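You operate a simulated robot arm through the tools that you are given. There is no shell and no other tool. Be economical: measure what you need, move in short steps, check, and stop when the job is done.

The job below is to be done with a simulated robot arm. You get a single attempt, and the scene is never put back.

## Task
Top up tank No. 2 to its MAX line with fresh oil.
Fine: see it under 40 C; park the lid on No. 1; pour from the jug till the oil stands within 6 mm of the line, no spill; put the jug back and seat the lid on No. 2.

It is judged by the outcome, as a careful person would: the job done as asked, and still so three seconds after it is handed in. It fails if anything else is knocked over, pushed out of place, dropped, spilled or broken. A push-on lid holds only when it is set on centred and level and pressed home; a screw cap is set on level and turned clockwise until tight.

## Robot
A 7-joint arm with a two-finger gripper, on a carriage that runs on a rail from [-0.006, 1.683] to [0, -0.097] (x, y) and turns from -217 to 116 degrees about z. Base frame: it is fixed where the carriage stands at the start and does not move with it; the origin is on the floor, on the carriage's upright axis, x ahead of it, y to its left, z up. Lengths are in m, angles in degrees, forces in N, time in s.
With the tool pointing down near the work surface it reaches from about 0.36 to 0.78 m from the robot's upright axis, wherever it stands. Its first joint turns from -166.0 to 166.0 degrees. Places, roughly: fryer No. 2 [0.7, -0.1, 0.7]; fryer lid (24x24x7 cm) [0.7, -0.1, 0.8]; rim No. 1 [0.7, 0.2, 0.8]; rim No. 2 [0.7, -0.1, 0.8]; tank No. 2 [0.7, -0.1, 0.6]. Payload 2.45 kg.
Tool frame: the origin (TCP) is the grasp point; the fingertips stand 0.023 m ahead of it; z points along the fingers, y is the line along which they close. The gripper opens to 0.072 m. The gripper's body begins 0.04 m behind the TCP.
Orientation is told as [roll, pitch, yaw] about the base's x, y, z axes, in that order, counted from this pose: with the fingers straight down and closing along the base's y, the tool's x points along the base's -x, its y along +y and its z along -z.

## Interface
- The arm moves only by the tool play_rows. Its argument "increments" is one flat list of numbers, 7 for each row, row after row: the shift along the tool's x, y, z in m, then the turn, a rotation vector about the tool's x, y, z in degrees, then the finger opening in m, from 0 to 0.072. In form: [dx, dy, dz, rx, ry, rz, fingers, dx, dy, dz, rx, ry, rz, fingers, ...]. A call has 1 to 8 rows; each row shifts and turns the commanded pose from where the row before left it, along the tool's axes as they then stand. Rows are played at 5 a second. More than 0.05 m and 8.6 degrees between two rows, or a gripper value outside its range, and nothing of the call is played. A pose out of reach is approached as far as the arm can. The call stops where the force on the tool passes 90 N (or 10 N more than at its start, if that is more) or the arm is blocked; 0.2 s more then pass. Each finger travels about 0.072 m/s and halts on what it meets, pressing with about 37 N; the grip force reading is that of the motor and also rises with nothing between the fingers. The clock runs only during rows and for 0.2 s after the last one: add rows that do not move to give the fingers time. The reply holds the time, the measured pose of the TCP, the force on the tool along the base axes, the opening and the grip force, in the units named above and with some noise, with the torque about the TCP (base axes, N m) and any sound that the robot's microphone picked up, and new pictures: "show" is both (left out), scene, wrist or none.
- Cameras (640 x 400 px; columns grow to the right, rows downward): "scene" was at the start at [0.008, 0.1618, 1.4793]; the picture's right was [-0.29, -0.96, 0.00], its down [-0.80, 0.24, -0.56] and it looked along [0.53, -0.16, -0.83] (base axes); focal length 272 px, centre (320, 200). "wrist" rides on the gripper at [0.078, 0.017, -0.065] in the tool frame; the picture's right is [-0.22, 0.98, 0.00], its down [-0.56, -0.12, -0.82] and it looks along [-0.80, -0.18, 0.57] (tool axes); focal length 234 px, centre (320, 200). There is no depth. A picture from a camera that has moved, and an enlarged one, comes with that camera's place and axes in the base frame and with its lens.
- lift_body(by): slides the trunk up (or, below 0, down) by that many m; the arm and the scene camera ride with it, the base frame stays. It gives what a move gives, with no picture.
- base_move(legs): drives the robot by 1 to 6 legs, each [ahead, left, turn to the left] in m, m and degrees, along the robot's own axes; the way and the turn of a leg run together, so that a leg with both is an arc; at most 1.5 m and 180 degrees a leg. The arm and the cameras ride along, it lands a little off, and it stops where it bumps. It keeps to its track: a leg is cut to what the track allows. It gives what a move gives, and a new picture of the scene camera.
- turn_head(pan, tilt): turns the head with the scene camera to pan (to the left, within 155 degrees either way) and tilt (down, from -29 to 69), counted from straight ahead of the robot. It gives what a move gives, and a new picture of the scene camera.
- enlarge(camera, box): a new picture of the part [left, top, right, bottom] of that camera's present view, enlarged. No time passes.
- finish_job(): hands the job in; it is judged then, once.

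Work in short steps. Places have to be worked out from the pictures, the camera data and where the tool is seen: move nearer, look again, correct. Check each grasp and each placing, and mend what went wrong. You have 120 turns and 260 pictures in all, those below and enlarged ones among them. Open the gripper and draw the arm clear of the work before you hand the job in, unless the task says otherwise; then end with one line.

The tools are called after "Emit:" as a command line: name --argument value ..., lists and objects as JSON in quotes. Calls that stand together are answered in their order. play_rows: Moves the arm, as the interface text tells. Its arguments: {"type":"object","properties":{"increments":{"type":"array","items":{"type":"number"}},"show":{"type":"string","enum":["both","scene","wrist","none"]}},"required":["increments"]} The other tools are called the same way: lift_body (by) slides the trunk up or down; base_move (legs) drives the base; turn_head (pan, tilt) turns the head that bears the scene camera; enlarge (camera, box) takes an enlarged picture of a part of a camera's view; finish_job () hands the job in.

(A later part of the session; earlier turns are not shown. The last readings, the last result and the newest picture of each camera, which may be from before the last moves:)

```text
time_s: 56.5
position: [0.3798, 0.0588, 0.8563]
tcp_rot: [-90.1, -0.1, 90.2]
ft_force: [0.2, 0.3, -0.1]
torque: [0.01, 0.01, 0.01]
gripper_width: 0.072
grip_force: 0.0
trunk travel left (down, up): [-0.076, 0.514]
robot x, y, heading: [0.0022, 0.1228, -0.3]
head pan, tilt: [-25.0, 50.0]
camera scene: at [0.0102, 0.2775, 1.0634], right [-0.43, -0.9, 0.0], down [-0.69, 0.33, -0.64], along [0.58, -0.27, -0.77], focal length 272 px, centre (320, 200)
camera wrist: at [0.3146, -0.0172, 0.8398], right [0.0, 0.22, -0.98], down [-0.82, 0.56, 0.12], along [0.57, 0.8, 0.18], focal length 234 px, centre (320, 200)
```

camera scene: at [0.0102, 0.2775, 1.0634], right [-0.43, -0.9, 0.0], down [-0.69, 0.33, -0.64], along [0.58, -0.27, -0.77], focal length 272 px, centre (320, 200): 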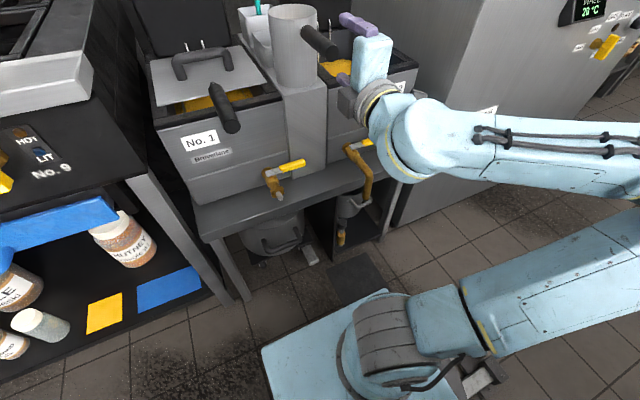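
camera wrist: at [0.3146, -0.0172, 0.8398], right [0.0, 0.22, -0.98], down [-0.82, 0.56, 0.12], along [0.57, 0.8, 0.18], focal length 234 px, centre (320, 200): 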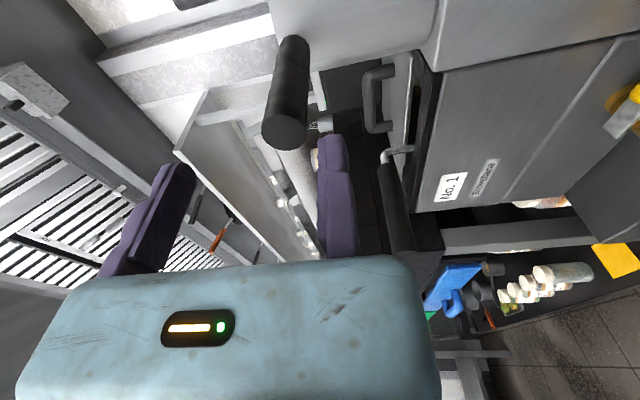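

Handle lies between the fingers (bottom ~8 mm above the fixed finger). I advance 75 mm.

Emit:
play_rows --increments '[-0.001, 0, 0.025, 0, 0, 0, 0.072, 0, 0, 0.025, 0, 0, 0, 0.072, 0, 0, 0.025, 0, 0, 0, 0.072, 0, 0, 0, 0, 0, 0, 0.072]'

Emit:
enlarge --camera "scene" --box '[240, 0, 400, 100]'

```text
time_s: 57.5
position: [0.4528, 0.0607, 0.8565]
tcp_rot: [-90.1, 0.0, 90.3]
ft_force: [0.6, -1.0, -0.1]
torque: [-0.01, -0.01, 0.02]
gripper_width: 0.0721
grip_force: 0.0
trunk travel left (down, up): [-0.076, 0.514]
robot x, y, heading: [-0.0003, 0.1303, -0.2]
head pan, tilt: [-25.0, 50.0]
camera scene: at [0.0102, 0.2775, 1.0634], right [-0.43, -0.9, 0.0], down [-0.69, 0.33, -0.64], along [0.58, -0.27, -0.77], focal length 272 px, centre (320, 200)
camera wrist: at [0.388, -0.0155, 0.8398], right [0.0, 0.22, -0.98], down [-0.82, 0.56, 0.12], along [0.57, 0.8, 0.18], focal length 234 px, centre (320, 200)
```

scene: 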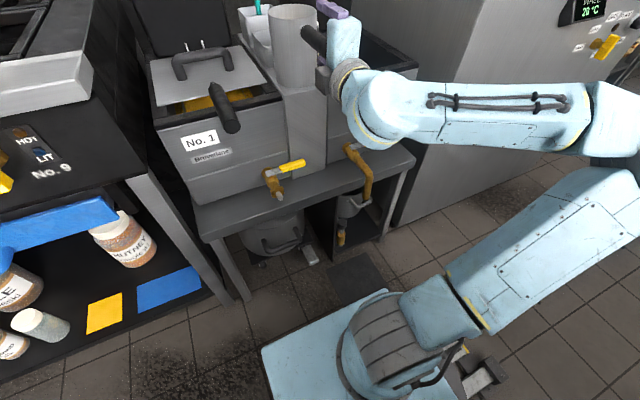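
wrist: 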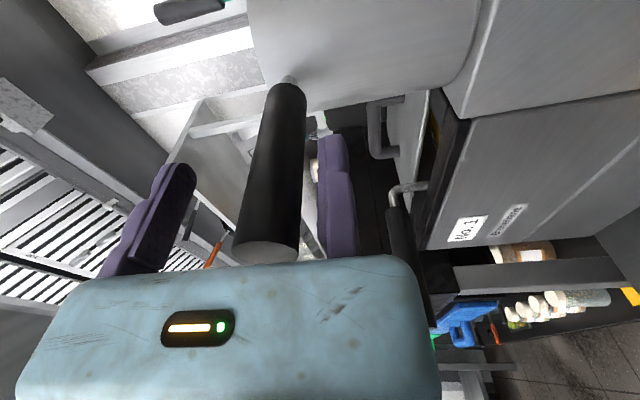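

```text
4.00 times, centred on (320, 50) of scene
camera zoom: at [0.0102, 0.2775, 1.0634], right [-0.43, -0.9, 0.0], down [-0.69, 0.33, -0.64], along [0.58, -0.27, -0.77], focal length 1087 px, centre (320, 800)
```

zoom: 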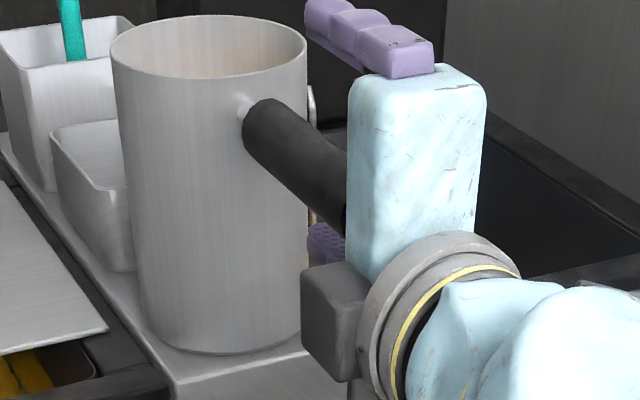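

Handle is between the fingers with the palm close to its end. I raise until the fixed finger just touches.

Emit:
play_rows --increments '[0, -0.003, 0.002, 0, 0, 0, 0.072, 0, -0.003, 0, 0, 0, 0, 0.072, 0, 0, 0, 0, 0, 0, 0.072]' --show "none"

Emit:
play_rows --increments '[0, -0.0015, 0, 0, 0, 0, 0.072, 0, 0, 0, 0, 0, 0, 0.072]' --show "wrist"

```text
time_s: 58.4
position: [0.4544, 0.0612, 0.8613]
tcp_rot: [-90.0, 0.0, 90.2]
ft_force: [0.2, 0.3, 0.9]
torque: [0.0, -0.01, -0.02]
gripper_width: 0.0722
grip_force: 0.2
trunk travel left (down, up): [-0.076, 0.514]
robot x, y, heading: [-0.0007, 0.1287, -0.1]
head pan, tilt: [-25.0, 50.0]
```

```text
time_s: 59.0
position: [0.4562, 0.0618, 0.8645]
tcp_rot: [-90.0, 0.0, 90.2]
ft_force: [0.0, -0.5, 0.2]
torque: [-0.01, -0.01, -0.04]
gripper_width: 0.0719
grip_force: 0.1
trunk travel left (down, up): [-0.076, 0.514]
robot x, y, heading: [-0.0051, 0.1262, -0.0]
head pan, tilt: [-25.0, 50.0]
camera wrist: at [0.3914, -0.0151, 0.8471], right [0.0, 0.22, -0.98], down [-0.82, 0.56, 0.12], along [0.57, 0.8, 0.18], focal length 234 px, centre (320, 200)
```

wrist: 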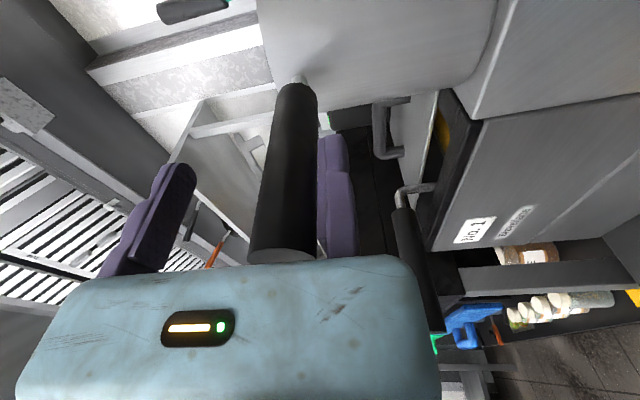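

Almost touching. One millimetre steps more.

Emit:
play_rows --increments '[0, -0.001, 0, 0, 0, 0, 0.072, 0, 0, 0, 0, 0, 0, 0.072]' --show "none"

Emit:
play_rows --increments '[0, -0.001, 0, 0, 0, 0, 0.072, 0, 0, 0, 0, 0, 0, 0.072]' --show "none"

Emit:
play_rows --increments '[0, -0.001, 0, 0, 0, 0, 0.072, 0, 0, 0, 0, 0, 0, 0.072]' --show "none"

```text
time_s: 59.5
position: [0.4563, 0.0609, 0.8654]
tcp_rot: [-90.0, 0.0, 90.2]
ft_force: [0.3, -0.1, -0.5]
torque: [-0.04, -0.01, 0.02]
gripper_width: 0.0717
grip_force: 0.0
trunk travel left (down, up): [-0.076, 0.514]
robot x, y, heading: [0.0011, 0.1287, 0.2]
head pan, tilt: [-25.0, 50.0]
```

```text
time_s: 60.1
position: [0.4553, 0.0606, 0.8665]
tcp_rot: [-90.0, 0.0, 90.2]
ft_force: [0.9, 0.4, -1.6]
torque: [-0.04, 0.01, 0.01]
gripper_width: 0.0722
grip_force: 0.0
trunk travel left (down, up): [-0.076, 0.514]
robot x, y, heading: [-0.0033, 0.1278, -0.0]
head pan, tilt: [-25.0, 50.0]
```

```text
time_s: 60.8
position: [0.4571, 0.0605, 0.8649]
tcp_rot: [-90.0, 0.0, 90.2]
ft_force: [-0.7, 0.1, -1.8]
torque: [0.01, 0.02, -0.01]
gripper_width: 0.072
grip_force: 0.1
trunk travel left (down, up): [-0.076, 0.514]
robot x, y, heading: [-0.0007, 0.1262, -0.1]
head pan, tilt: [-25.0, 50.0]
```

Light contact (−1.8 N). I close the fingers gradually and check.

Emit:
play_rows --increments '[0, 0, 0, 0, 0, 0, 0.05, 0, 0, 0, 0, 0, 0, 0.035, 0, 0, 0, 0, 0, 0, 0.028, 0, 0, 0, 0, 0, 0, 0.022, 0, 0, 0, 0, 0, 0, 0.0, 0, 0, 0, 0, 0, 0, 0.0, 0, 0, 0, 0, 0, 0, 0.0]'

Emit:
enlarge --camera "scene" --box '[240, 0, 400, 100]'

```text
time_s: 62.4
position: [0.4553, 0.0614, 0.8664]
tcp_rot: [-90.1, 0.1, 90.2]
ft_force: [-8.4, 0.0, 8.5]
torque: [-0.12, 1.89, 0.03]
gripper_width: 0.0241
grip_force: 36.6
trunk travel left (down, up): [-0.076, 0.514]
robot x, y, heading: [0.0004, 0.1295, -0.1]
head pan, tilt: [-25.0, 50.0]
camera scene: at [0.01, 0.2776, 1.0635], right [-0.43, -0.9, 0.0], down [-0.69, 0.33, -0.64], along [0.58, -0.27, -0.77], focal length 272 px, centre (320, 200)
camera wrist: at [0.3917, -0.0154, 0.85], right [0.0, 0.22, -0.98], down [-0.82, 0.56, 0.12], along [0.57, 0.8, 0.18], focal length 234 px, centre (320, 200)
```

scene: 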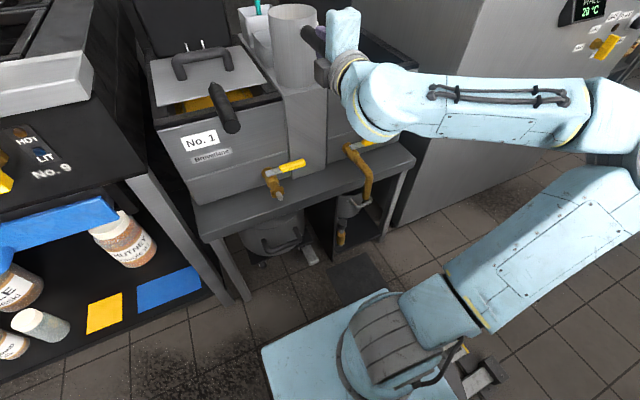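
wrist: 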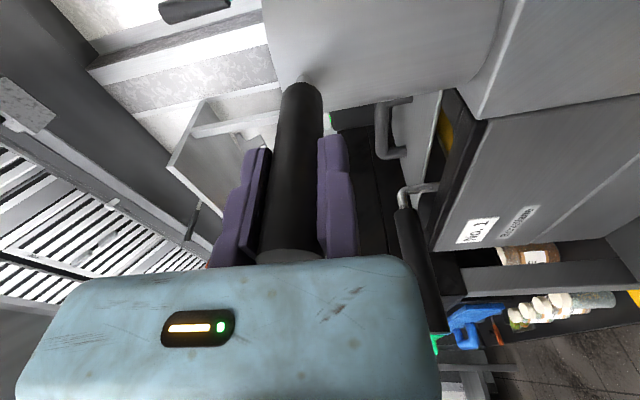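

```text
4.00 times, centred on (320, 50) of scene
camera zoom: at [0.01, 0.2776, 1.0635], right [-0.43, -0.9, 0.0], down [-0.69, 0.33, -0.64], along [0.58, -0.27, -0.77], focal length 1087 px, centre (320, 800)
```

zoom: 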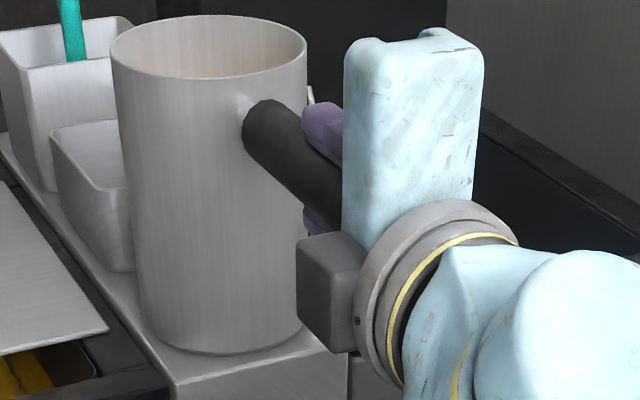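

Gripped at 24 mm; jug still upright. I lift 6 mm and read the load.

Emit:
play_rows --increments '[0, -0.003, 0, 0, 0, 0, 0.0, 0, -0.003, 0, 0, 0, 0, 0.0, 0, 0, 0, 0, 0, 0, 0.0]' --show "scene"

Emit:
enlarge --camera "scene" --box '[240, 0, 400, 100]'

```text
time_s: 63.1
position: [0.4557, 0.0618, 0.8709]
tcp_rot: [-90.0, 0.0, 90.2]
ft_force: [-2.8, 0.8, -6.2]
torque: [-0.11, 2.13, -0.05]
gripper_width: 0.0234
grip_force: 37.0
trunk travel left (down, up): [-0.076, 0.514]
robot x, y, heading: [0.003, 0.1284, -0.0]
head pan, tilt: [-25.0, 50.0]
camera scene: at [0.0105, 0.2775, 1.0633], right [-0.43, -0.9, 0.0], down [-0.69, 0.33, -0.64], along [0.58, -0.27, -0.77], focal length 272 px, centre (320, 200)
```

scene: 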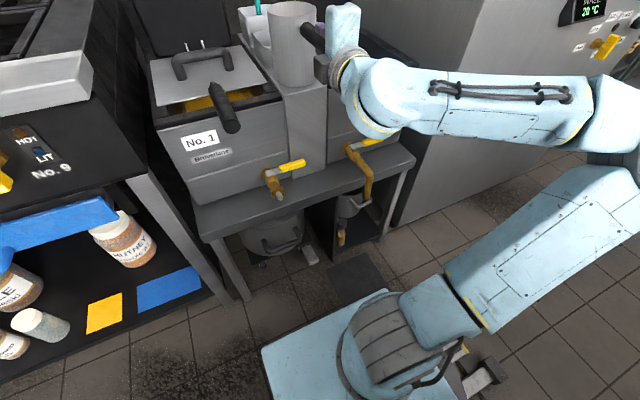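

```text
4.00 times, centred on (320, 50) of scene
camera zoom: at [0.0105, 0.2775, 1.0633], right [-0.43, -0.9, 0.0], down [-0.69, 0.33, -0.64], along [0.58, -0.27, -0.77], focal length 1087 px, centre (320, 800)
```

zoom: 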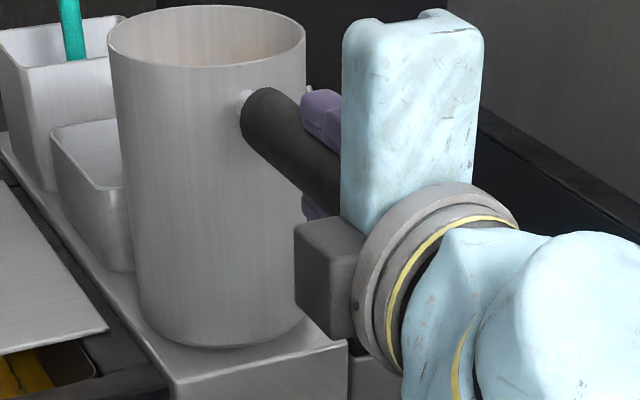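

Load rising. I lift a few mm more to see the full weight.

Emit:
play_rows --increments '[0, -0.003, 0, 0, 0, 0, 0.0, 0, -0.003, 0, 0, 0, 0, 0.0, 0, 0, 0, 0, 0, 0, 0.0]' --show "wrist"

Emit:
enlarge --camera "scene" --box '[240, 0, 400, 100]'

```text
time_s: 64.0
position: [0.4575, 0.0614, 0.8767]
tcp_rot: [-90.0, 0.2, 90.2]
ft_force: [6.5, -1.0, -1.9]
torque: [0.07, -1.84, 0.02]
gripper_width: 0.0231
grip_force: 36.9
trunk travel left (down, up): [-0.076, 0.514]
robot x, y, heading: [-0.0031, 0.125, -0.3]
head pan, tilt: [-25.0, 50.0]
camera wrist: at [0.3929, -0.0152, 0.8617], right [0.0, 0.22, -0.98], down [-0.82, 0.56, 0.12], along [0.57, 0.8, 0.18], focal length 234 px, centre (320, 200)
```

wrist: 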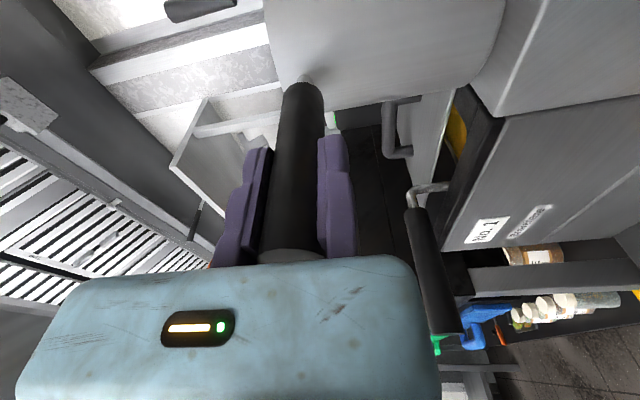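

```text
4.00 times, centred on (320, 50) of scene
camera zoom: at [0.0105, 0.2775, 1.0634], right [-0.43, -0.9, 0.0], down [-0.69, 0.33, -0.64], along [0.58, -0.27, -0.77], focal length 1087 px, centre (320, 800)
```

zoom: 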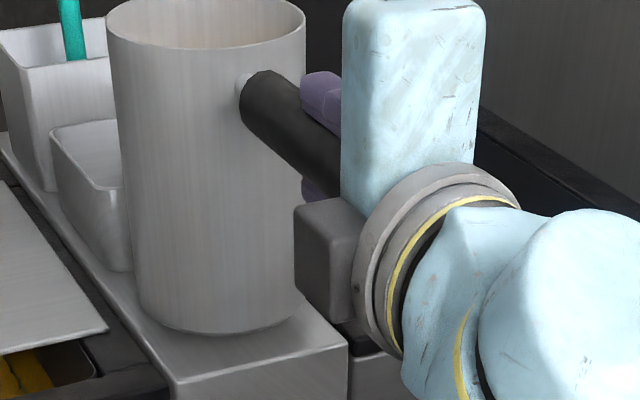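

Readings look dynamic; I hold still and read again.

Emit:
play_rows --increments '[0, 0, 0, 0, 0, 0, 0.0, 0, 0, 0, 0, 0, 0, 0.0, 0, 0, 0, 0, 0, 0, 0.0]' --show "none"

Emit:
play_rows --increments '[0, 0, 0, 0, 0, 0, 0.0, 0, 0, 0, 0, 0, 0, 0.0]' --show "none"

Emit:
enlarge --camera "scene" --box '[240, 0, 400, 100]'

```text
time_s: 64.8
position: [0.4581, 0.0614, 0.8777]
tcp_rot: [-89.9, 0.0, 90.2]
ft_force: [-2.8, -0.6, -6.1]
torque: [-0.16, 2.19, -0.02]
gripper_width: 0.0233
grip_force: 37.1
trunk travel left (down, up): [-0.076, 0.514]
robot x, y, heading: [0.0011, 0.1287, -0.4]
head pan, tilt: [-25.0, 50.0]
```

```text
time_s: 65.3
position: [0.4568, 0.0614, 0.8789]
tcp_rot: [-90.1, 0.0, 90.3]
ft_force: [-3.5, 0.0, -6.5]
torque: [-0.07, 2.01, -0.01]
gripper_width: 0.0232
grip_force: 36.6
trunk travel left (down, up): [-0.076, 0.514]
robot x, y, heading: [-0.0018, 0.1275, -0.3]
head pan, tilt: [-25.0, 50.0]
```

```text
4.00 times, centred on (320, 50) of scene
camera zoom: at [0.0105, 0.2775, 1.0634], right [-0.43, -0.9, 0.0], down [-0.69, 0.33, -0.64], along [0.58, -0.27, -0.77], focal length 1087 px, centre (320, 800)
```

zoom: 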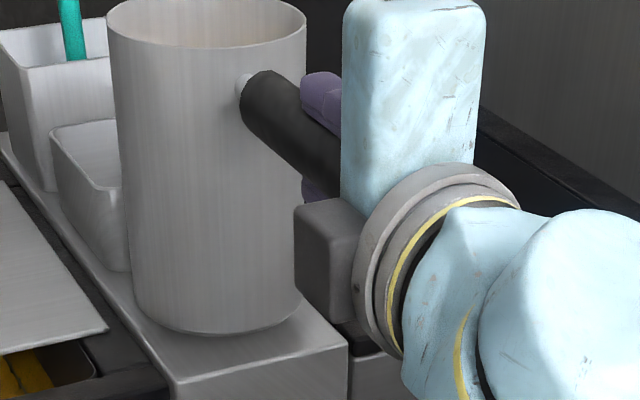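

Jug appears to lift evenly. I raise 2 cm more and recheck.

Emit:
play_rows --increments '[0, -0.01, 0, 0, 0, 0, 0.0, 0, -0.01, 0, 0, 0, 0, 0.0, 0, 0, 0, 0, 0, 0, 0.0, 0, 0, 0, 0, 0, 0, 0.0]' --show "both"

Emit:
play_rows --increments '[0, 0, 0, 0, 0, 0, 0.0, 0, 0, 0, 0, 0, 0, 0.0]' --show "none"

Emit:
turn_head --pan -30 --tilt 25

```text
time_s: 66.3
position: [0.4573, 0.0604, 0.8976]
tcp_rot: [-90.0, 0.0, 90.2]
ft_force: [-3.8, 0.6, -6.5]
torque: [-0.09, 2.12, 0.01]
gripper_width: 0.0232
grip_force: 37.3
trunk travel left (down, up): [-0.076, 0.514]
robot x, y, heading: [-0.0017, 0.1287, -0.3]
head pan, tilt: [-25.0, 50.0]
camera scene: at [0.0105, 0.2775, 1.0634], right [-0.43, -0.9, 0.0], down [-0.69, 0.33, -0.64], along [0.58, -0.27, -0.77], focal length 272 px, centre (320, 200)
camera wrist: at [0.3933, -0.0158, 0.8812], right [0.0, 0.22, -0.98], down [-0.82, 0.56, 0.12], along [0.57, 0.8, 0.18], focal length 234 px, centre (320, 200)
```

scene: 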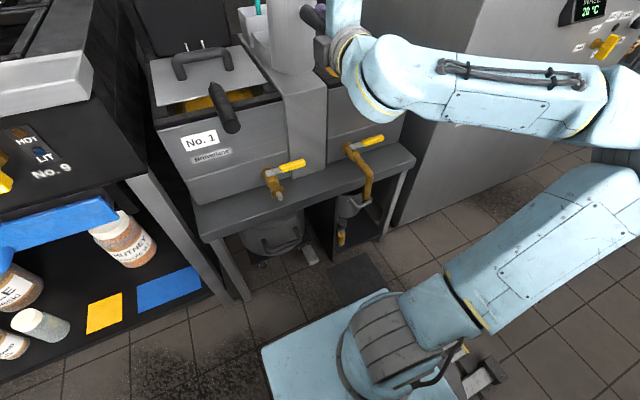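
wrist: 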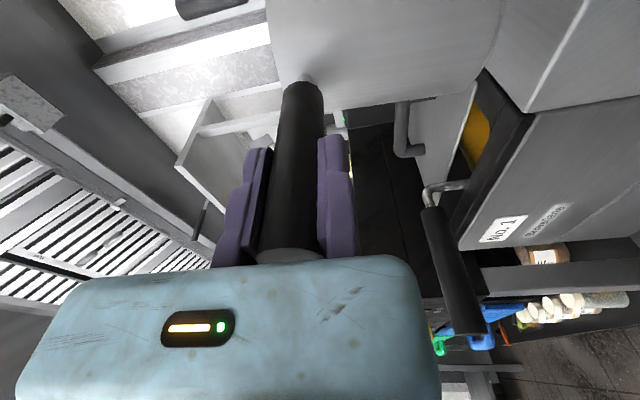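

```text
time_s: 67.0
position: [0.457, 0.0621, 0.8983]
tcp_rot: [-90.0, 0.0, 90.1]
ft_force: [-3.9, -0.4, -6.0]
torque: [-0.12, 2.11, 0.03]
gripper_width: 0.0234
grip_force: 36.9
trunk travel left (down, up): [-0.076, 0.514]
robot x, y, heading: [0.0013, 0.1292, -0.3]
head pan, tilt: [-25.0, 50.0]
```

```text
time_s: 67.8
position: [0.4582, 0.0606, 0.8989]
tcp_rot: [-90.0, 0.0, 90.2]
ft_force: [7.0, -0.9, -4.8]
torque: [0.13, -2.03, -0.22]
gripper_width: 0.0233
grip_force: 36.7
trunk travel left (down, up): [-0.076, 0.514]
robot x, y, heading: [-0.0002, 0.1278, 0.0]
head pan, tilt: [-30.0, 25.0]
camera scene: at [0.0204, 0.264, 1.1008], right [-0.5, -0.86, 0.0], down [-0.37, 0.21, -0.91], along [0.78, -0.46, -0.42], focal length 272 px, centre (320, 200)
```

scene: 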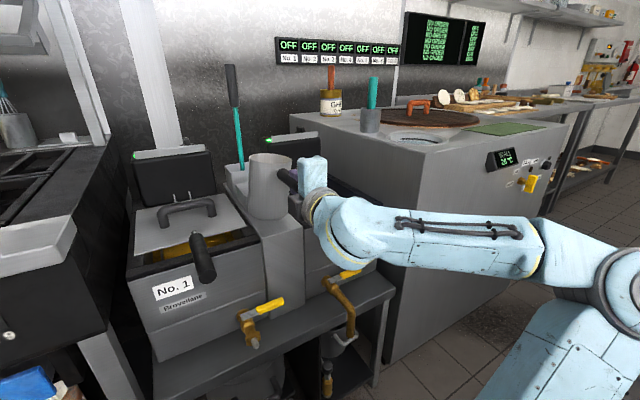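

Jug is held steady and upright; the torque readings chatter but position is stable. I raise it with the trunk, well above the rims.

Emit:
lift_body --by 0.13

Emit:
turn_head --pan -30 --tilt 38

```text
time_s: 69.4
position: [0.4574, 0.0603, 1.028]
tcp_rot: [-90.1, 0.0, 90.3]
ft_force: [-0.3, 0.6, -5.8]
torque: [-0.13, 0.77, 0.01]
gripper_width: 0.0246
grip_force: 37.7
trunk travel left (down, up): [-0.206, 0.384]
robot x, y, heading: [0.0015, 0.1313, 0.1]
head pan, tilt: [-30.0, 25.0]
```

```text
time_s: 70.2
position: [0.4587, 0.0607, 1.0278]
tcp_rot: [-90.0, 0.1, 90.2]
ft_force: [0.3, 0.1, -5.8]
torque: [-0.11, 0.78, 0.0]
gripper_width: 0.0246
grip_force: 36.9
trunk travel left (down, up): [-0.206, 0.384]
robot x, y, heading: [-0.0028, 0.1264, -0.2]
head pan, tilt: [-30.0, 38.0]
camera scene: at [0.0155, 0.2669, 1.2106], right [-0.5, -0.86, 0.0], down [-0.53, 0.31, -0.79], along [0.68, -0.4, -0.62], focal length 272 px, centre (320, 200)
```

scene: 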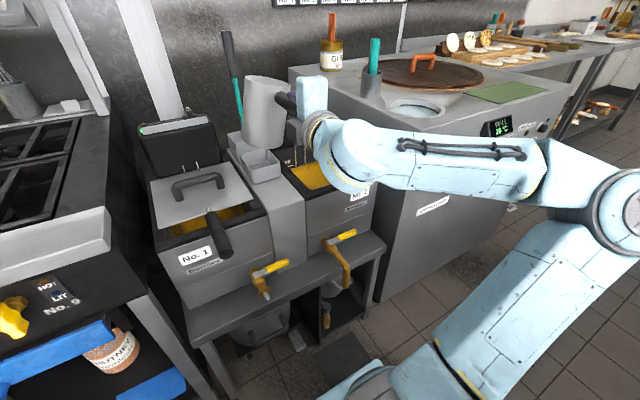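

Load settled: 5.8 N with torque 0.77 N·m, sensible. The jug may have shifted slightly in the grip, so I zoom in.

Emit:
enlarge --camera "scene" --box '[200, 40, 392, 160]'

Emit:
play_rows --increments '[0, 0, 0, 0, 0, 0, 0.0]' --show "wrist"

```text
3.33 times, centred on (296, 100) of scene
camera zoom: at [0.0155, 0.2669, 1.2106], right [-0.5, -0.86, 0.0], down [-0.53, 0.31, -0.79], along [0.68, -0.4, -0.62], focal length 906 px, centre (400, 533)
```

zoom: 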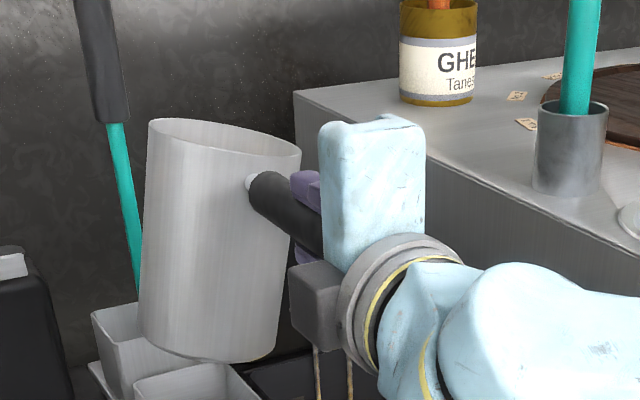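

```text
time_s: 70.6
position: [0.4572, 0.0604, 1.0281]
tcp_rot: [-90.0, 0.0, 90.1]
ft_force: [-0.8, 0.0, -5.5]
torque: [-0.12, 0.78, -0.02]
gripper_width: 0.0247
grip_force: 36.9
trunk travel left (down, up): [-0.206, 0.384]
robot x, y, heading: [0.0013, 0.1311, -0.2]
head pan, tilt: [-30.0, 38.0]
camera wrist: at [0.3933, -0.0158, 1.0112], right [0.0, 0.22, -0.98], down [-0.82, 0.56, 0.12], along [0.57, 0.8, 0.18], focal length 234 px, centre (320, 200)
```

wrist: 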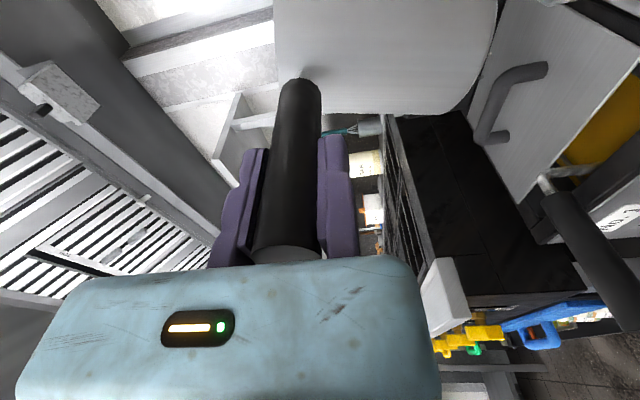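

The jug has rolled ~11° about its handle (top toward −y) in the grip. I counter-roll the tool by −11° about its axis and re-check.

Emit:
play_rows --increments '[0, 0, 0, 0, 0, -4, 0.0, 0, 0, 0, 0, 0, -4, 0.0, 0, 0, 0, 0, 0, -3, 0.0, 0, 0, 0, 0, 0, 0, 0.0]' --show "none"

Emit:
enlarge --camera "scene" --box '[200, 40, 392, 160]'

```text
time_s: 71.6
position: [0.4574, 0.0602, 1.0281]
tcp_rot: [-89.9, 11.0, 90.2]
ft_force: [-0.3, 0.0, -6.0]
torque: [-0.04, 0.76, 0.01]
gripper_width: 0.0247
grip_force: 37.3
trunk travel left (down, up): [-0.206, 0.384]
robot x, y, heading: [0.0007, 0.1297, -0.4]
head pan, tilt: [-30.0, 38.0]
```

```text
3.33 times, centred on (296, 100) of scene
camera zoom: at [0.0154, 0.2669, 1.2105], right [-0.5, -0.86, 0.0], down [-0.53, 0.31, -0.79], along [0.68, -0.4, -0.62], focal length 906 px, centre (400, 533)
```

zoom: 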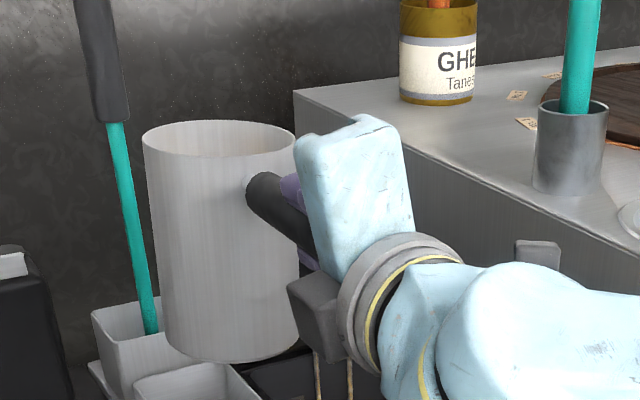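

Nearly upright; 3° more, then drive right to bring it in front of tank No. 2.

Emit:
play_rows --increments '[0, 0, 0, 0, 0, -3, 0.0, 0, 0, 0, 0, 0, 0, 0.0]' --show "none"

Emit:
base_move --legs '[[0, -0.185, 0]]'

Emit:
enlarge --camera "scene" --box '[200, 20, 392, 140]'

```text
time_s: 72.2
position: [0.4581, 0.0604, 1.0285]
tcp_rot: [-90.0, 14.0, 90.2]
ft_force: [-0.1, 0.1, -5.2]
torque: [-0.05, 0.8, -0.01]
gripper_width: 0.0245
grip_force: 36.8
trunk travel left (down, up): [-0.206, 0.384]
robot x, y, heading: [-0.0007, 0.1243, -0.4]
head pan, tilt: [-30.0, 38.0]
```

```text
time_s: 73.7
position: [0.458, -0.1249, 1.0283]
tcp_rot: [-90.0, 14.0, 89.8]
ft_force: [0.5, 0.3, -4.9]
torque: [-0.02, 0.79, 0.02]
gripper_width: 0.0247
grip_force: 37.0
trunk travel left (down, up): [-0.206, 0.384]
robot x, y, heading: [-0.0012, -0.0544, -0.9]
head pan, tilt: [-30.0, 38.0]
camera scene: at [0.0171, 0.0856, 1.2105], right [-0.51, -0.86, 0.0], down [-0.53, 0.31, -0.79], along [0.68, -0.4, -0.62], focal length 272 px, centre (320, 200)
```

scene: 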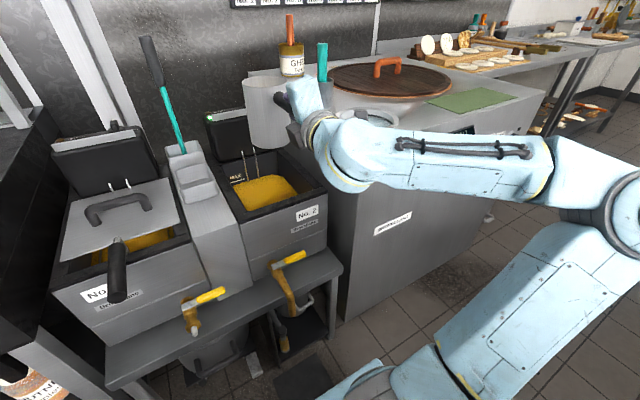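

```text
3.33 times, centred on (296, 80) of scene
camera zoom: at [0.0171, 0.0856, 1.2105], right [-0.51, -0.86, 0.0], down [-0.53, 0.31, -0.79], along [0.68, -0.4, -0.62], focal length 906 px, centre (400, 600)
```

zoom: 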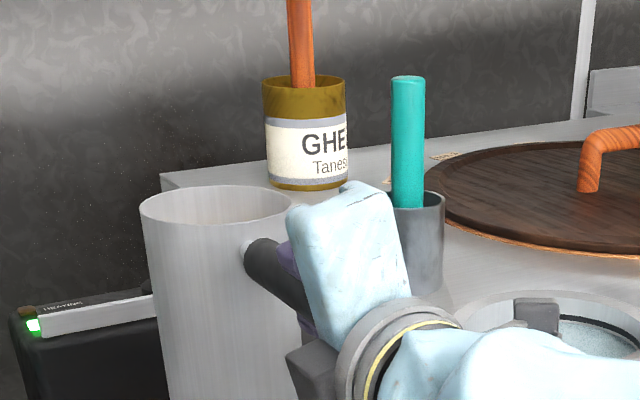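

Jug is upright over the front of tank 2. I take a baseline close-up of the MAX line and oil level.

Emit:
enlarge --camera "scene" --box '[216, 160, 296, 210]'

```text
8.00 times, centred on (256, 185) of scene
camera zoom: at [0.0171, 0.0856, 1.2105], right [-0.51, -0.86, 0.0], down [-0.53, 0.31, -0.79], along [0.68, -0.4, -0.62], focal length 2175 px, centre (832, 320)
```

zoom: 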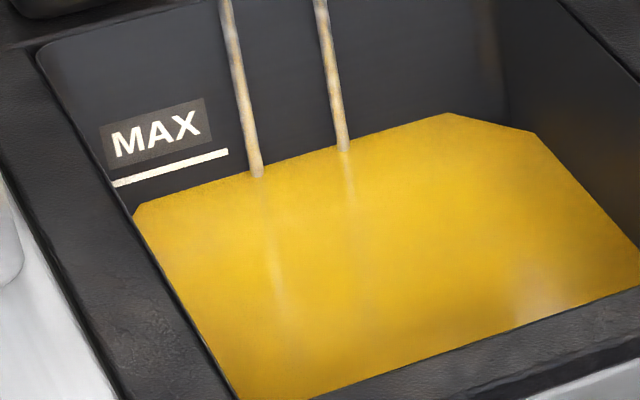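

Oil stands about 12 mm below the line. I begin tilting forward to 35° (short of pouring) while moving the lip over the tank.

Emit:
play_rows --increments '[-0.0004, 0.0016, 0.0104, -6.79, -1.69, 0, 0.0, 0, 0.0003, 0.0105, -6.79, -1.69, 0, 0.0, 0.0002, -0.0009, 0.0105, -6.79, -1.69, 0, 0.0, 0.0005, -0.0021, 0.0103, -6.79, -1.69, 0, 0.0, 0.0008, -0.0034, 0.01, -6.79, -1.69, 0, 0.0, 0, 0, 0, 0, 0, 0, 0.0]'

Emit:
enlarge --camera "scene" --box '[190, 60, 382, 180]'

```text
time_s: 75.1
position: [0.5084, -0.1244, 1.0197]
tcp_rot: [-54.1, 11.5, 97.9]
ft_force: [0.5, 0.6, -4.6]
torque: [-0.03, 0.47, -0.01]
gripper_width: 0.0244
grip_force: 37.7
trunk travel left (down, up): [-0.206, 0.384]
robot x, y, heading: [-0.0001, -0.0591, -0.5]
head pan, tilt: [-30.0, 38.0]
camera scene: at [0.0171, 0.0855, 1.2105], right [-0.51, -0.86, 0.0], down [-0.53, 0.31, -0.79], along [0.68, -0.4, -0.62], focal length 272 px, centre (320, 200)
camera wrist: at [0.4569, -0.2021, 1.0594], right [-0.57, -0.02, -0.82], down [-0.68, 0.58, 0.46], along [0.46, 0.82, -0.35], focal length 234 px, centre (320, 200)
```

scene: 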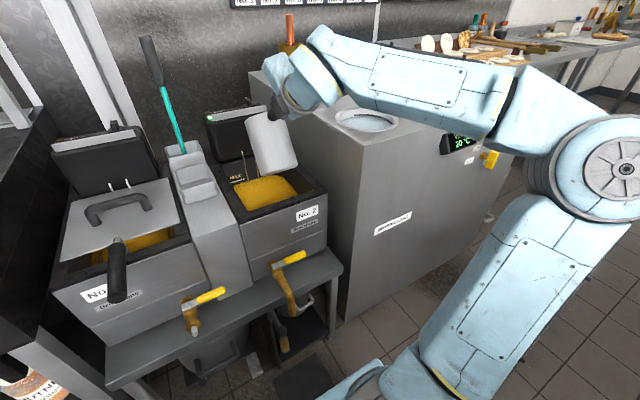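
wrist: 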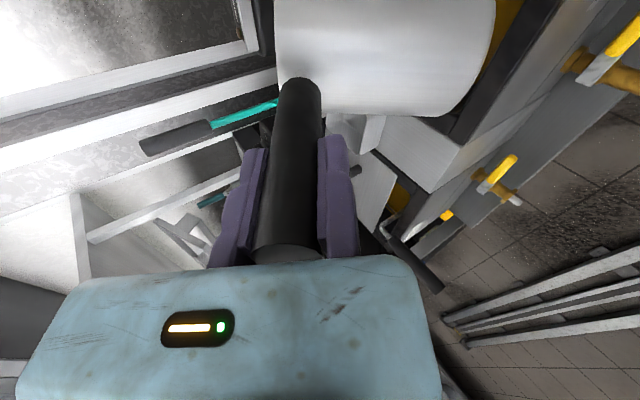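

```text
3.33 times, centred on (286, 120) of scene
camera zoom: at [0.0171, 0.0855, 1.2105], right [-0.51, -0.86, 0.0], down [-0.53, 0.31, -0.79], along [0.68, -0.4, -0.62], focal length 906 px, centre (433, 467)
```

zoom: 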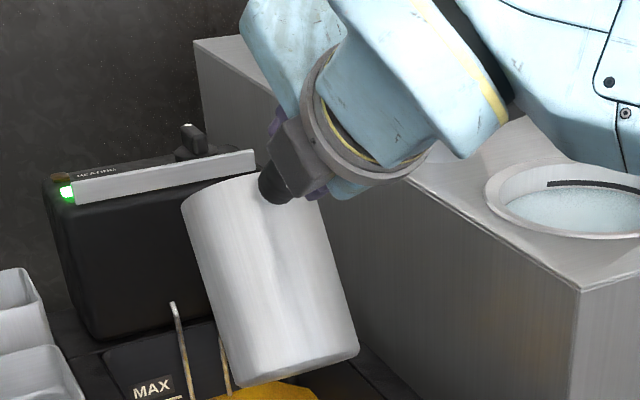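

Jug tilts well. I go to 45° in small rows and check for flow.

Emit:
play_rows --increments '[0, 0.0003, 0.0055, -2.43, -0.6, 0, 0.0, 0, 0.0003, 0.0055, -2.43, -0.6, 0, 0.0, 0, 0.0003, 0.0055, -2.43, -0.6, 0, 0.0, 0, 0.0003, 0.0055, -2.43, -0.6, 0, 0.0, 0, 0, 0, 0, 0, 0, 0.0]' --show "none"

Emit:
turn_head --pan -24 --tilt 38

Emit:
enlarge --camera "scene" --box '[190, 90, 350, 190]'

```text
time_s: 76.3
position: [0.5275, -0.1237, 1.0062]
tcp_rot: [-44.1, 9.9, 99.8]
ft_force: [0.2, 0.0, -5.5]
torque: [-0.01, 0.33, 0.0]
gripper_width: 0.0245
grip_force: 36.9
trunk travel left (down, up): [-0.206, 0.384]
robot x, y, heading: [0.0001, -0.0522, -0.4]
head pan, tilt: [-30.0, 38.0]
```

```text
time_s: 77.0
position: [0.5258, -0.1238, 1.0042]
tcp_rot: [-44.2, 10.0, 99.7]
ft_force: [-0.8, -0.5, -5.5]
torque: [0.0, 0.31, 0.03]
gripper_width: 0.0245
grip_force: 37.0
trunk travel left (down, up): [-0.206, 0.384]
robot x, y, heading: [0.0013, -0.0547, -0.8]
head pan, tilt: [-24.0, 38.0]
camera scene: at [0.0213, 0.0935, 1.2105], right [-0.42, -0.91, 0.0], down [-0.56, 0.26, -0.79], along [0.72, -0.33, -0.62], focal length 272 px, centre (320, 200)
```

scene: 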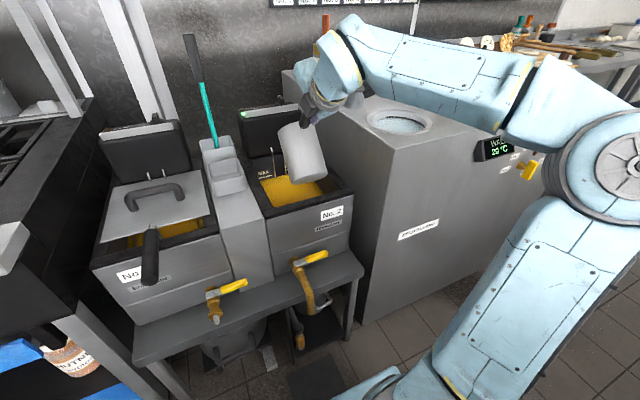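

```text
4.00 times, centred on (270, 140) of scene
camera zoom: at [0.0213, 0.0935, 1.2105], right [-0.42, -0.91, 0.0], down [-0.56, 0.26, -0.79], along [0.72, -0.33, -0.62], focal length 1087 px, centre (520, 440)
```

zoom: 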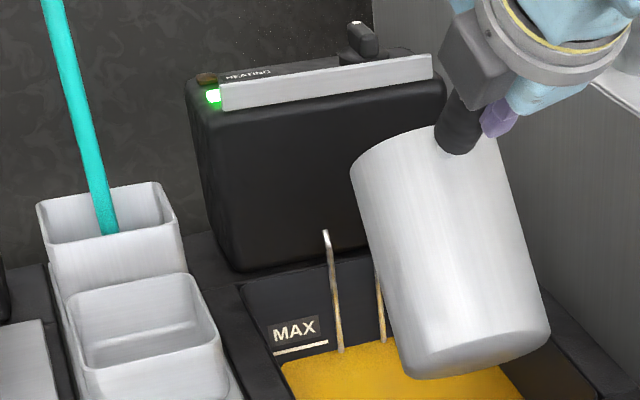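

No flow yet. I continue in 2° steps, watching weight, sound and level.

Emit:
play_rows --increments '[0.001, -0.004, 0.0013, -1.94, -0.48, 0, 0.0, 0.001, -0.004, 0.0013, -1.94, -0.48, 0, 0.0, 0.001, -0.004, 0.0013, -1.94, -0.48, 0, 0.0, 0, 0, 0, 0, 0, 0, 0.0]' --show "none"

Emit:
play_rows --increments '[0.001, -0.004, 0.0013, -1.94, -0.48, 0, 0.0, 0.001, -0.004, 0.0013, -1.94, -0.48, 0, 0.0, 0, 0, 0, 0, 0, 0, 0.0]' --show "none"

Emit:
enlarge --camera "scene" --box '[190, 90, 350, 190]'

```text
time_s: 78.0
position: [0.5377, -0.1243, 1.0111]
tcp_rot: [-38.2, 8.8, 100.7]
ft_force: [1.0, 0.0, -5.7]
torque: [0.0, 0.23, 0.02]
gripper_width: 0.0246
grip_force: 36.8
trunk travel left (down, up): [-0.206, 0.384]
robot x, y, heading: [0.0013, -0.0534, -0.6]
head pan, tilt: [-24.0, 38.0]
```

```text
time_s: 78.8
position: [0.5467, -0.125, 1.0124]
tcp_rot: [-34.2, 8.1, 101.4]
ft_force: [-0.3, 0.3, -6.3]
torque: [-0.04, 0.17, 0.02]
gripper_width: 0.0244
grip_force: 36.6
trunk travel left (down, up): [-0.206, 0.384]
robot x, y, heading: [0.0005, -0.0522, -0.8]
head pan, tilt: [-24.0, 38.0]
```

```text
4.00 times, centred on (270, 140) of scene
camera zoom: at [0.0213, 0.0935, 1.2105], right [-0.42, -0.91, 0.0], down [-0.56, 0.26, -0.79], along [0.72, -0.33, -0.62], focal length 1087 px, centre (520, 440)
```

zoom: 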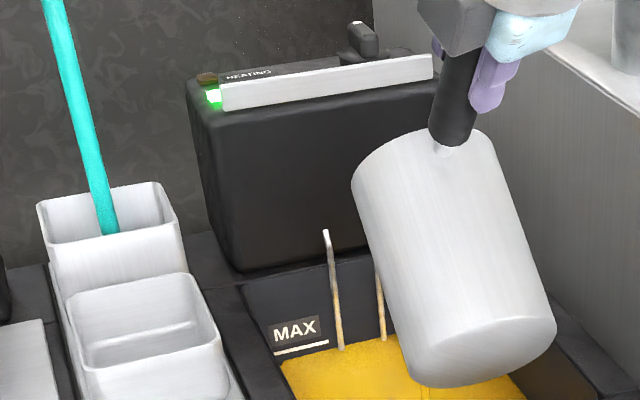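

Still none at 55°. On to 59° and 63°, pausing after each.

Emit:
play_rows --increments '[0.0013, -0.0051, 0.0012, -1.94, -0.48, 0, 0.0, 0.0013, -0.0051, 0.0012, -1.94, -0.48, 0, 0.0, 0, 0, 0, 0, 0, 0, 0.0, 0, 0, 0, 0, 0, 0, 0.0]' --show "none"

Emit:
enlarge --camera "scene" --box '[190, 90, 350, 190]'

```text
time_s: 79.8
position: [0.5555, -0.1239, 1.0169]
tcp_rot: [-30.2, 7.1, 101.8]
ft_force: [-0.8, 0.8, -5.4]
torque: [0.02, 0.11, -0.01]
gripper_width: 0.0242
grip_force: 37.1
trunk travel left (down, up): [-0.206, 0.384]
robot x, y, heading: [-0.003, -0.0526, -1.0]
head pan, tilt: [-24.0, 38.0]
```

```text
4.00 times, centred on (270, 140) of scene
camera zoom: at [0.0213, 0.0935, 1.2105], right [-0.42, -0.91, 0.0], down [-0.56, 0.26, -0.79], along [0.72, -0.33, -0.62], focal length 1087 px, centre (520, 440)
```

zoom: 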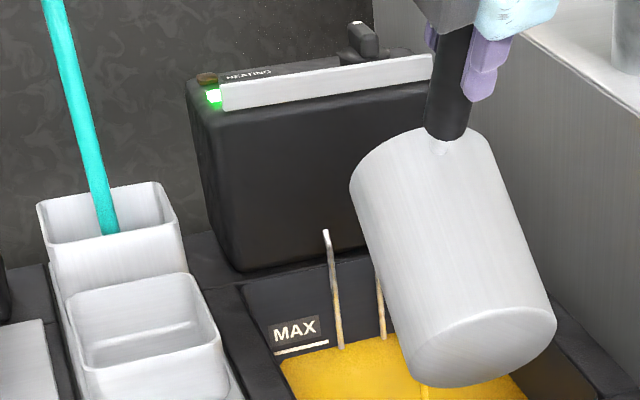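

A thin stream seems to appear under the jug. I hold and recheck.

Emit:
play_rows --increments '[0, 0, 0, 0, 0, 0, 0.0, 0, 0, 0, 0, 0, 0, 0.0, 0, 0, 0, 0, 0, 0, 0.0, 0, 0, 0, 0, 0, 0, 0.0]' --show "wrist"

Emit:
enlarge --camera "scene" --box '[246, 150, 326, 200]'

```text
time_s: 80.8
position: [0.5554, -0.1253, 1.0171]
tcp_rot: [-30.2, 7.1, 101.8]
ft_force: [0.1, -0.5, -5.7]
torque: [-0.05, 0.1, -0.01]
gripper_width: 0.0244
grip_force: 37.3
trunk travel left (down, up): [-0.206, 0.384]
robot x, y, heading: [0.0002, -0.0539, -0.8]
head pan, tilt: [-24.0, 38.0]
camera wrist: at [0.5237, -0.2023, 1.0751], right [-0.86, -0.02, -0.52], down [-0.43, 0.58, 0.69], along [0.28, 0.82, -0.5], focal length 234 px, centre (320, 200)
```

wrist: 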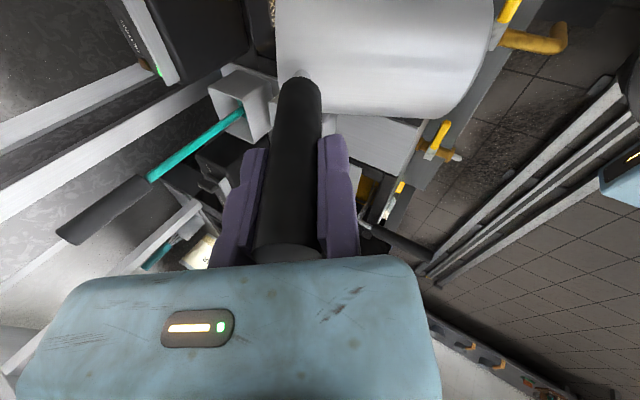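

```text
8.00 times, centred on (286, 175) of scene
camera zoom: at [0.0213, 0.0935, 1.2105], right [-0.42, -0.91, 0.0], down [-0.56, 0.26, -0.79], along [0.72, -0.33, -0.62], focal length 2175 px, centre (592, 400)
```

zoom: 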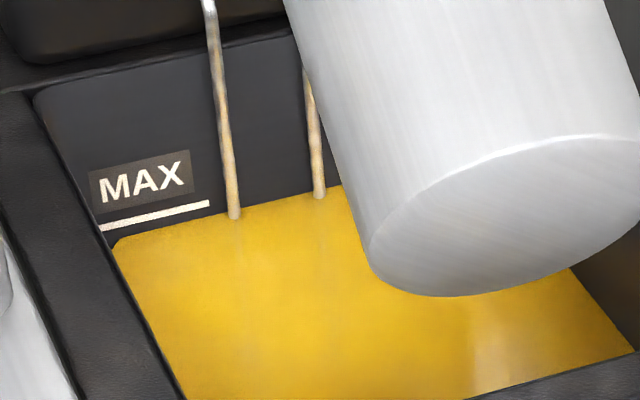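

Level has risen: now ~9 mm below (was ~12.5). I tilt 2° further and wait.

Emit:
play_rows --increments '[0.0013, -0.0051, 0.0012, -1.94, -0.48, 0, 0.0, 0, 0, 0, 0, 0, 0, 0.0, 0, 0, 0, 0, 0, 0, 0.0, 0, 0, 0, 0, 0, 0, 0.0, 0, 0, 0, 0, 0, 0, 0.0, 0, 0, 0, 0, 0, 0, 0.0]' --show "none"

Emit:
enlarge --camera "scene" --box '[246, 150, 326, 200]'

```text
time_s: 82.2
position: [0.5601, -0.1239, 1.0192]
tcp_rot: [-28.2, 6.9, 101.8]
ft_force: [-0.7, 0.3, -5.6]
torque: [-0.03, 0.08, -0.01]
gripper_width: 0.0246
grip_force: 37.1
trunk travel left (down, up): [-0.206, 0.384]
robot x, y, heading: [0.0037, -0.0543, -0.8]
head pan, tilt: [-24.0, 38.0]
```

```text
8.00 times, centred on (286, 175) of scene
camera zoom: at [0.0213, 0.0935, 1.2105], right [-0.42, -0.91, 0.0], down [-0.56, 0.26, -0.79], along [0.72, -0.33, -0.62], focal length 2175 px, centre (592, 400)
```

zoom: 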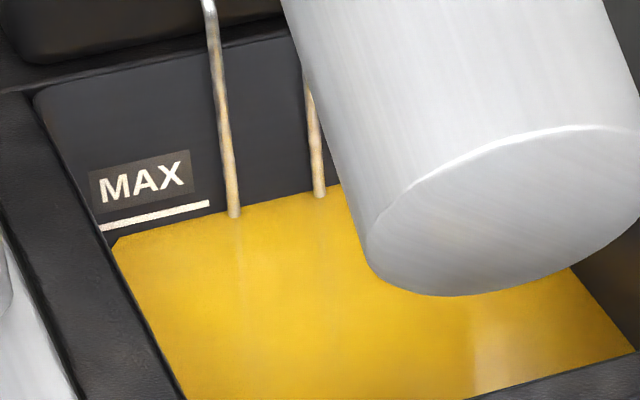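

Little change. Two more degrees with a wait, with a wider picture to see the stream.

Emit:
play_rows --increments '[0.0013, -0.0051, 0.0012, -1.94, -0.48, 0, 0.0, 0, 0, 0, 0, 0, 0, 0.0]' --show "scene"

Emit:
play_rows --increments '[0, 0, 0, 0, 0, 0, 0.0, 0, 0, 0, 0, 0, 0, 0.0, 0, 0, 0, 0, 0, 0, 0.0]' --show "none"

Emit:
enlarge --camera "scene" --box '[246, 150, 326, 200]'

```text
time_s: 82.8
position: [0.5662, -0.1233, 1.0208]
tcp_rot: [-26.3, 6.4, 102.3]
ft_force: [0.2, -0.1, -6.7]
torque: [0.0, 0.06, 0.01]
gripper_width: 0.0242
grip_force: 36.8
trunk travel left (down, up): [-0.206, 0.384]
robot x, y, heading: [0.0013, -0.0533, -1.0]
head pan, tilt: [-24.0, 38.0]
camera scene: at [0.0213, 0.0935, 1.2105], right [-0.42, -0.91, 0.0], down [-0.56, 0.26, -0.79], along [0.72, -0.33, -0.62], focal length 272 px, centre (320, 200)
```

scene: 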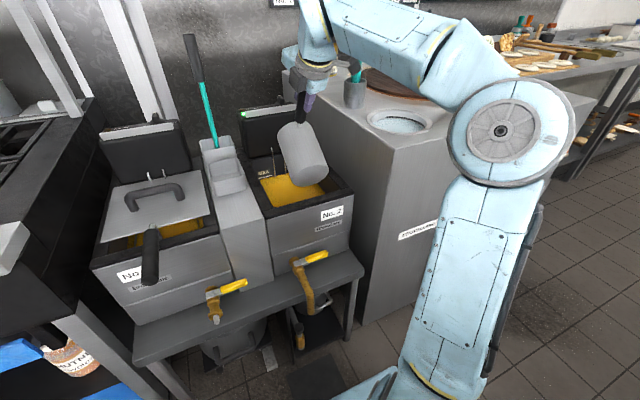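

```text
time_s: 83.6
position: [0.5661, -0.1249, 1.0202]
tcp_rot: [-26.4, 6.3, 102.4]
ft_force: [0.2, -0.8, -5.9]
torque: [-0.05, 0.03, -0.01]
gripper_width: 0.0243
grip_force: 37.0
trunk travel left (down, up): [-0.206, 0.384]
robot x, y, heading: [0.0041, -0.053, -0.7]
head pan, tilt: [-24.0, 38.0]
```

```text
8.00 times, centred on (286, 175) of scene
camera zoom: at [0.0213, 0.0935, 1.2105], right [-0.42, -0.91, 0.0], down [-0.56, 0.26, -0.79], along [0.72, -0.33, -0.62], focal length 2175 px, centre (592, 400)
```

zoom: 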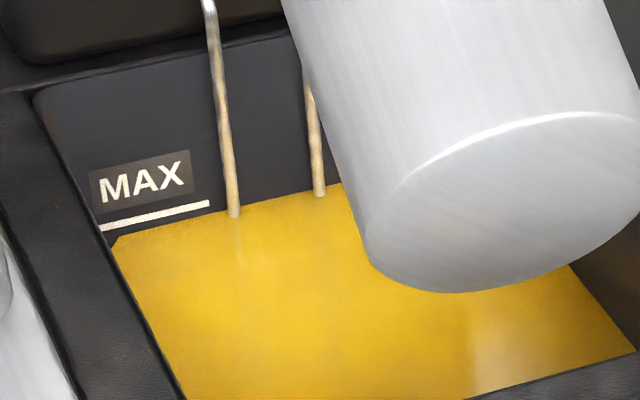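

About 7.5 mm below now; oil comes in small portions per degree. I go 4° further with a wait.

Emit:
play_rows --increments '[0.0018, -0.0071, 0.001, -1.94, -0.48, 0, 0.0, 0.0018, -0.0071, 0.001, -1.94, -0.48, 0, 0.0, 0, 0, 0, 0, 0, 0, 0.0]' --show "scene"

Emit:
play_rows --increments '[0, 0, 0, 0, 0, 0, 0.0, 0, 0, 0, 0, 0, 0, 0.0, 0, 0, 0, 0, 0, 0, 0.0, 0, 0, 0, 0, 0, 0, 0.0]' --show "none"

Emit:
enlarge --camera "scene" --box '[246, 150, 326, 200]'

```text
time_s: 84.4
position: [0.5802, -0.124, 1.0249]
tcp_rot: [-22.4, 5.5, 102.8]
ft_force: [0.4, 0.4, -6.6]
torque: [-0.06, -0.01, 0.0]
gripper_width: 0.0244
grip_force: 37.0
trunk travel left (down, up): [-0.206, 0.384]
robot x, y, heading: [0.0015, -0.0546, -0.6]
head pan, tilt: [-24.0, 38.0]
camera scene: at [0.0213, 0.0935, 1.2105], right [-0.42, -0.91, 0.0], down [-0.56, 0.26, -0.79], along [0.72, -0.33, -0.62], focal length 272 px, centre (320, 200)
```

scene: 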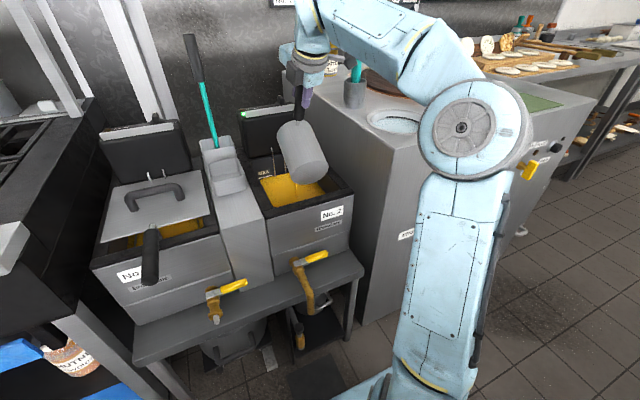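

```text
time_s: 85.4
position: [0.5791, -0.1239, 1.0256]
tcp_rot: [-22.5, 5.5, 102.8]
ft_force: [1.1, -0.6, -5.2]
torque: [-0.04, 0.0, -0.03]
gripper_width: 0.0244
grip_force: 37.0
trunk travel left (down, up): [-0.206, 0.384]
robot x, y, heading: [-0.0017, -0.0504, -0.8]
head pan, tilt: [-24.0, 38.0]
```

```text
8.00 times, centred on (286, 175) of scene
camera zoom: at [0.0213, 0.0935, 1.2105], right [-0.42, -0.91, 0.0], down [-0.56, 0.26, -0.79], along [0.72, -0.33, -0.62], focal length 2175 px, centre (592, 400)
```

zoom: 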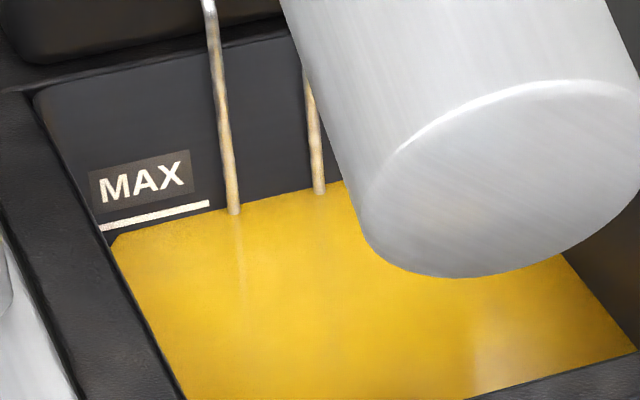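

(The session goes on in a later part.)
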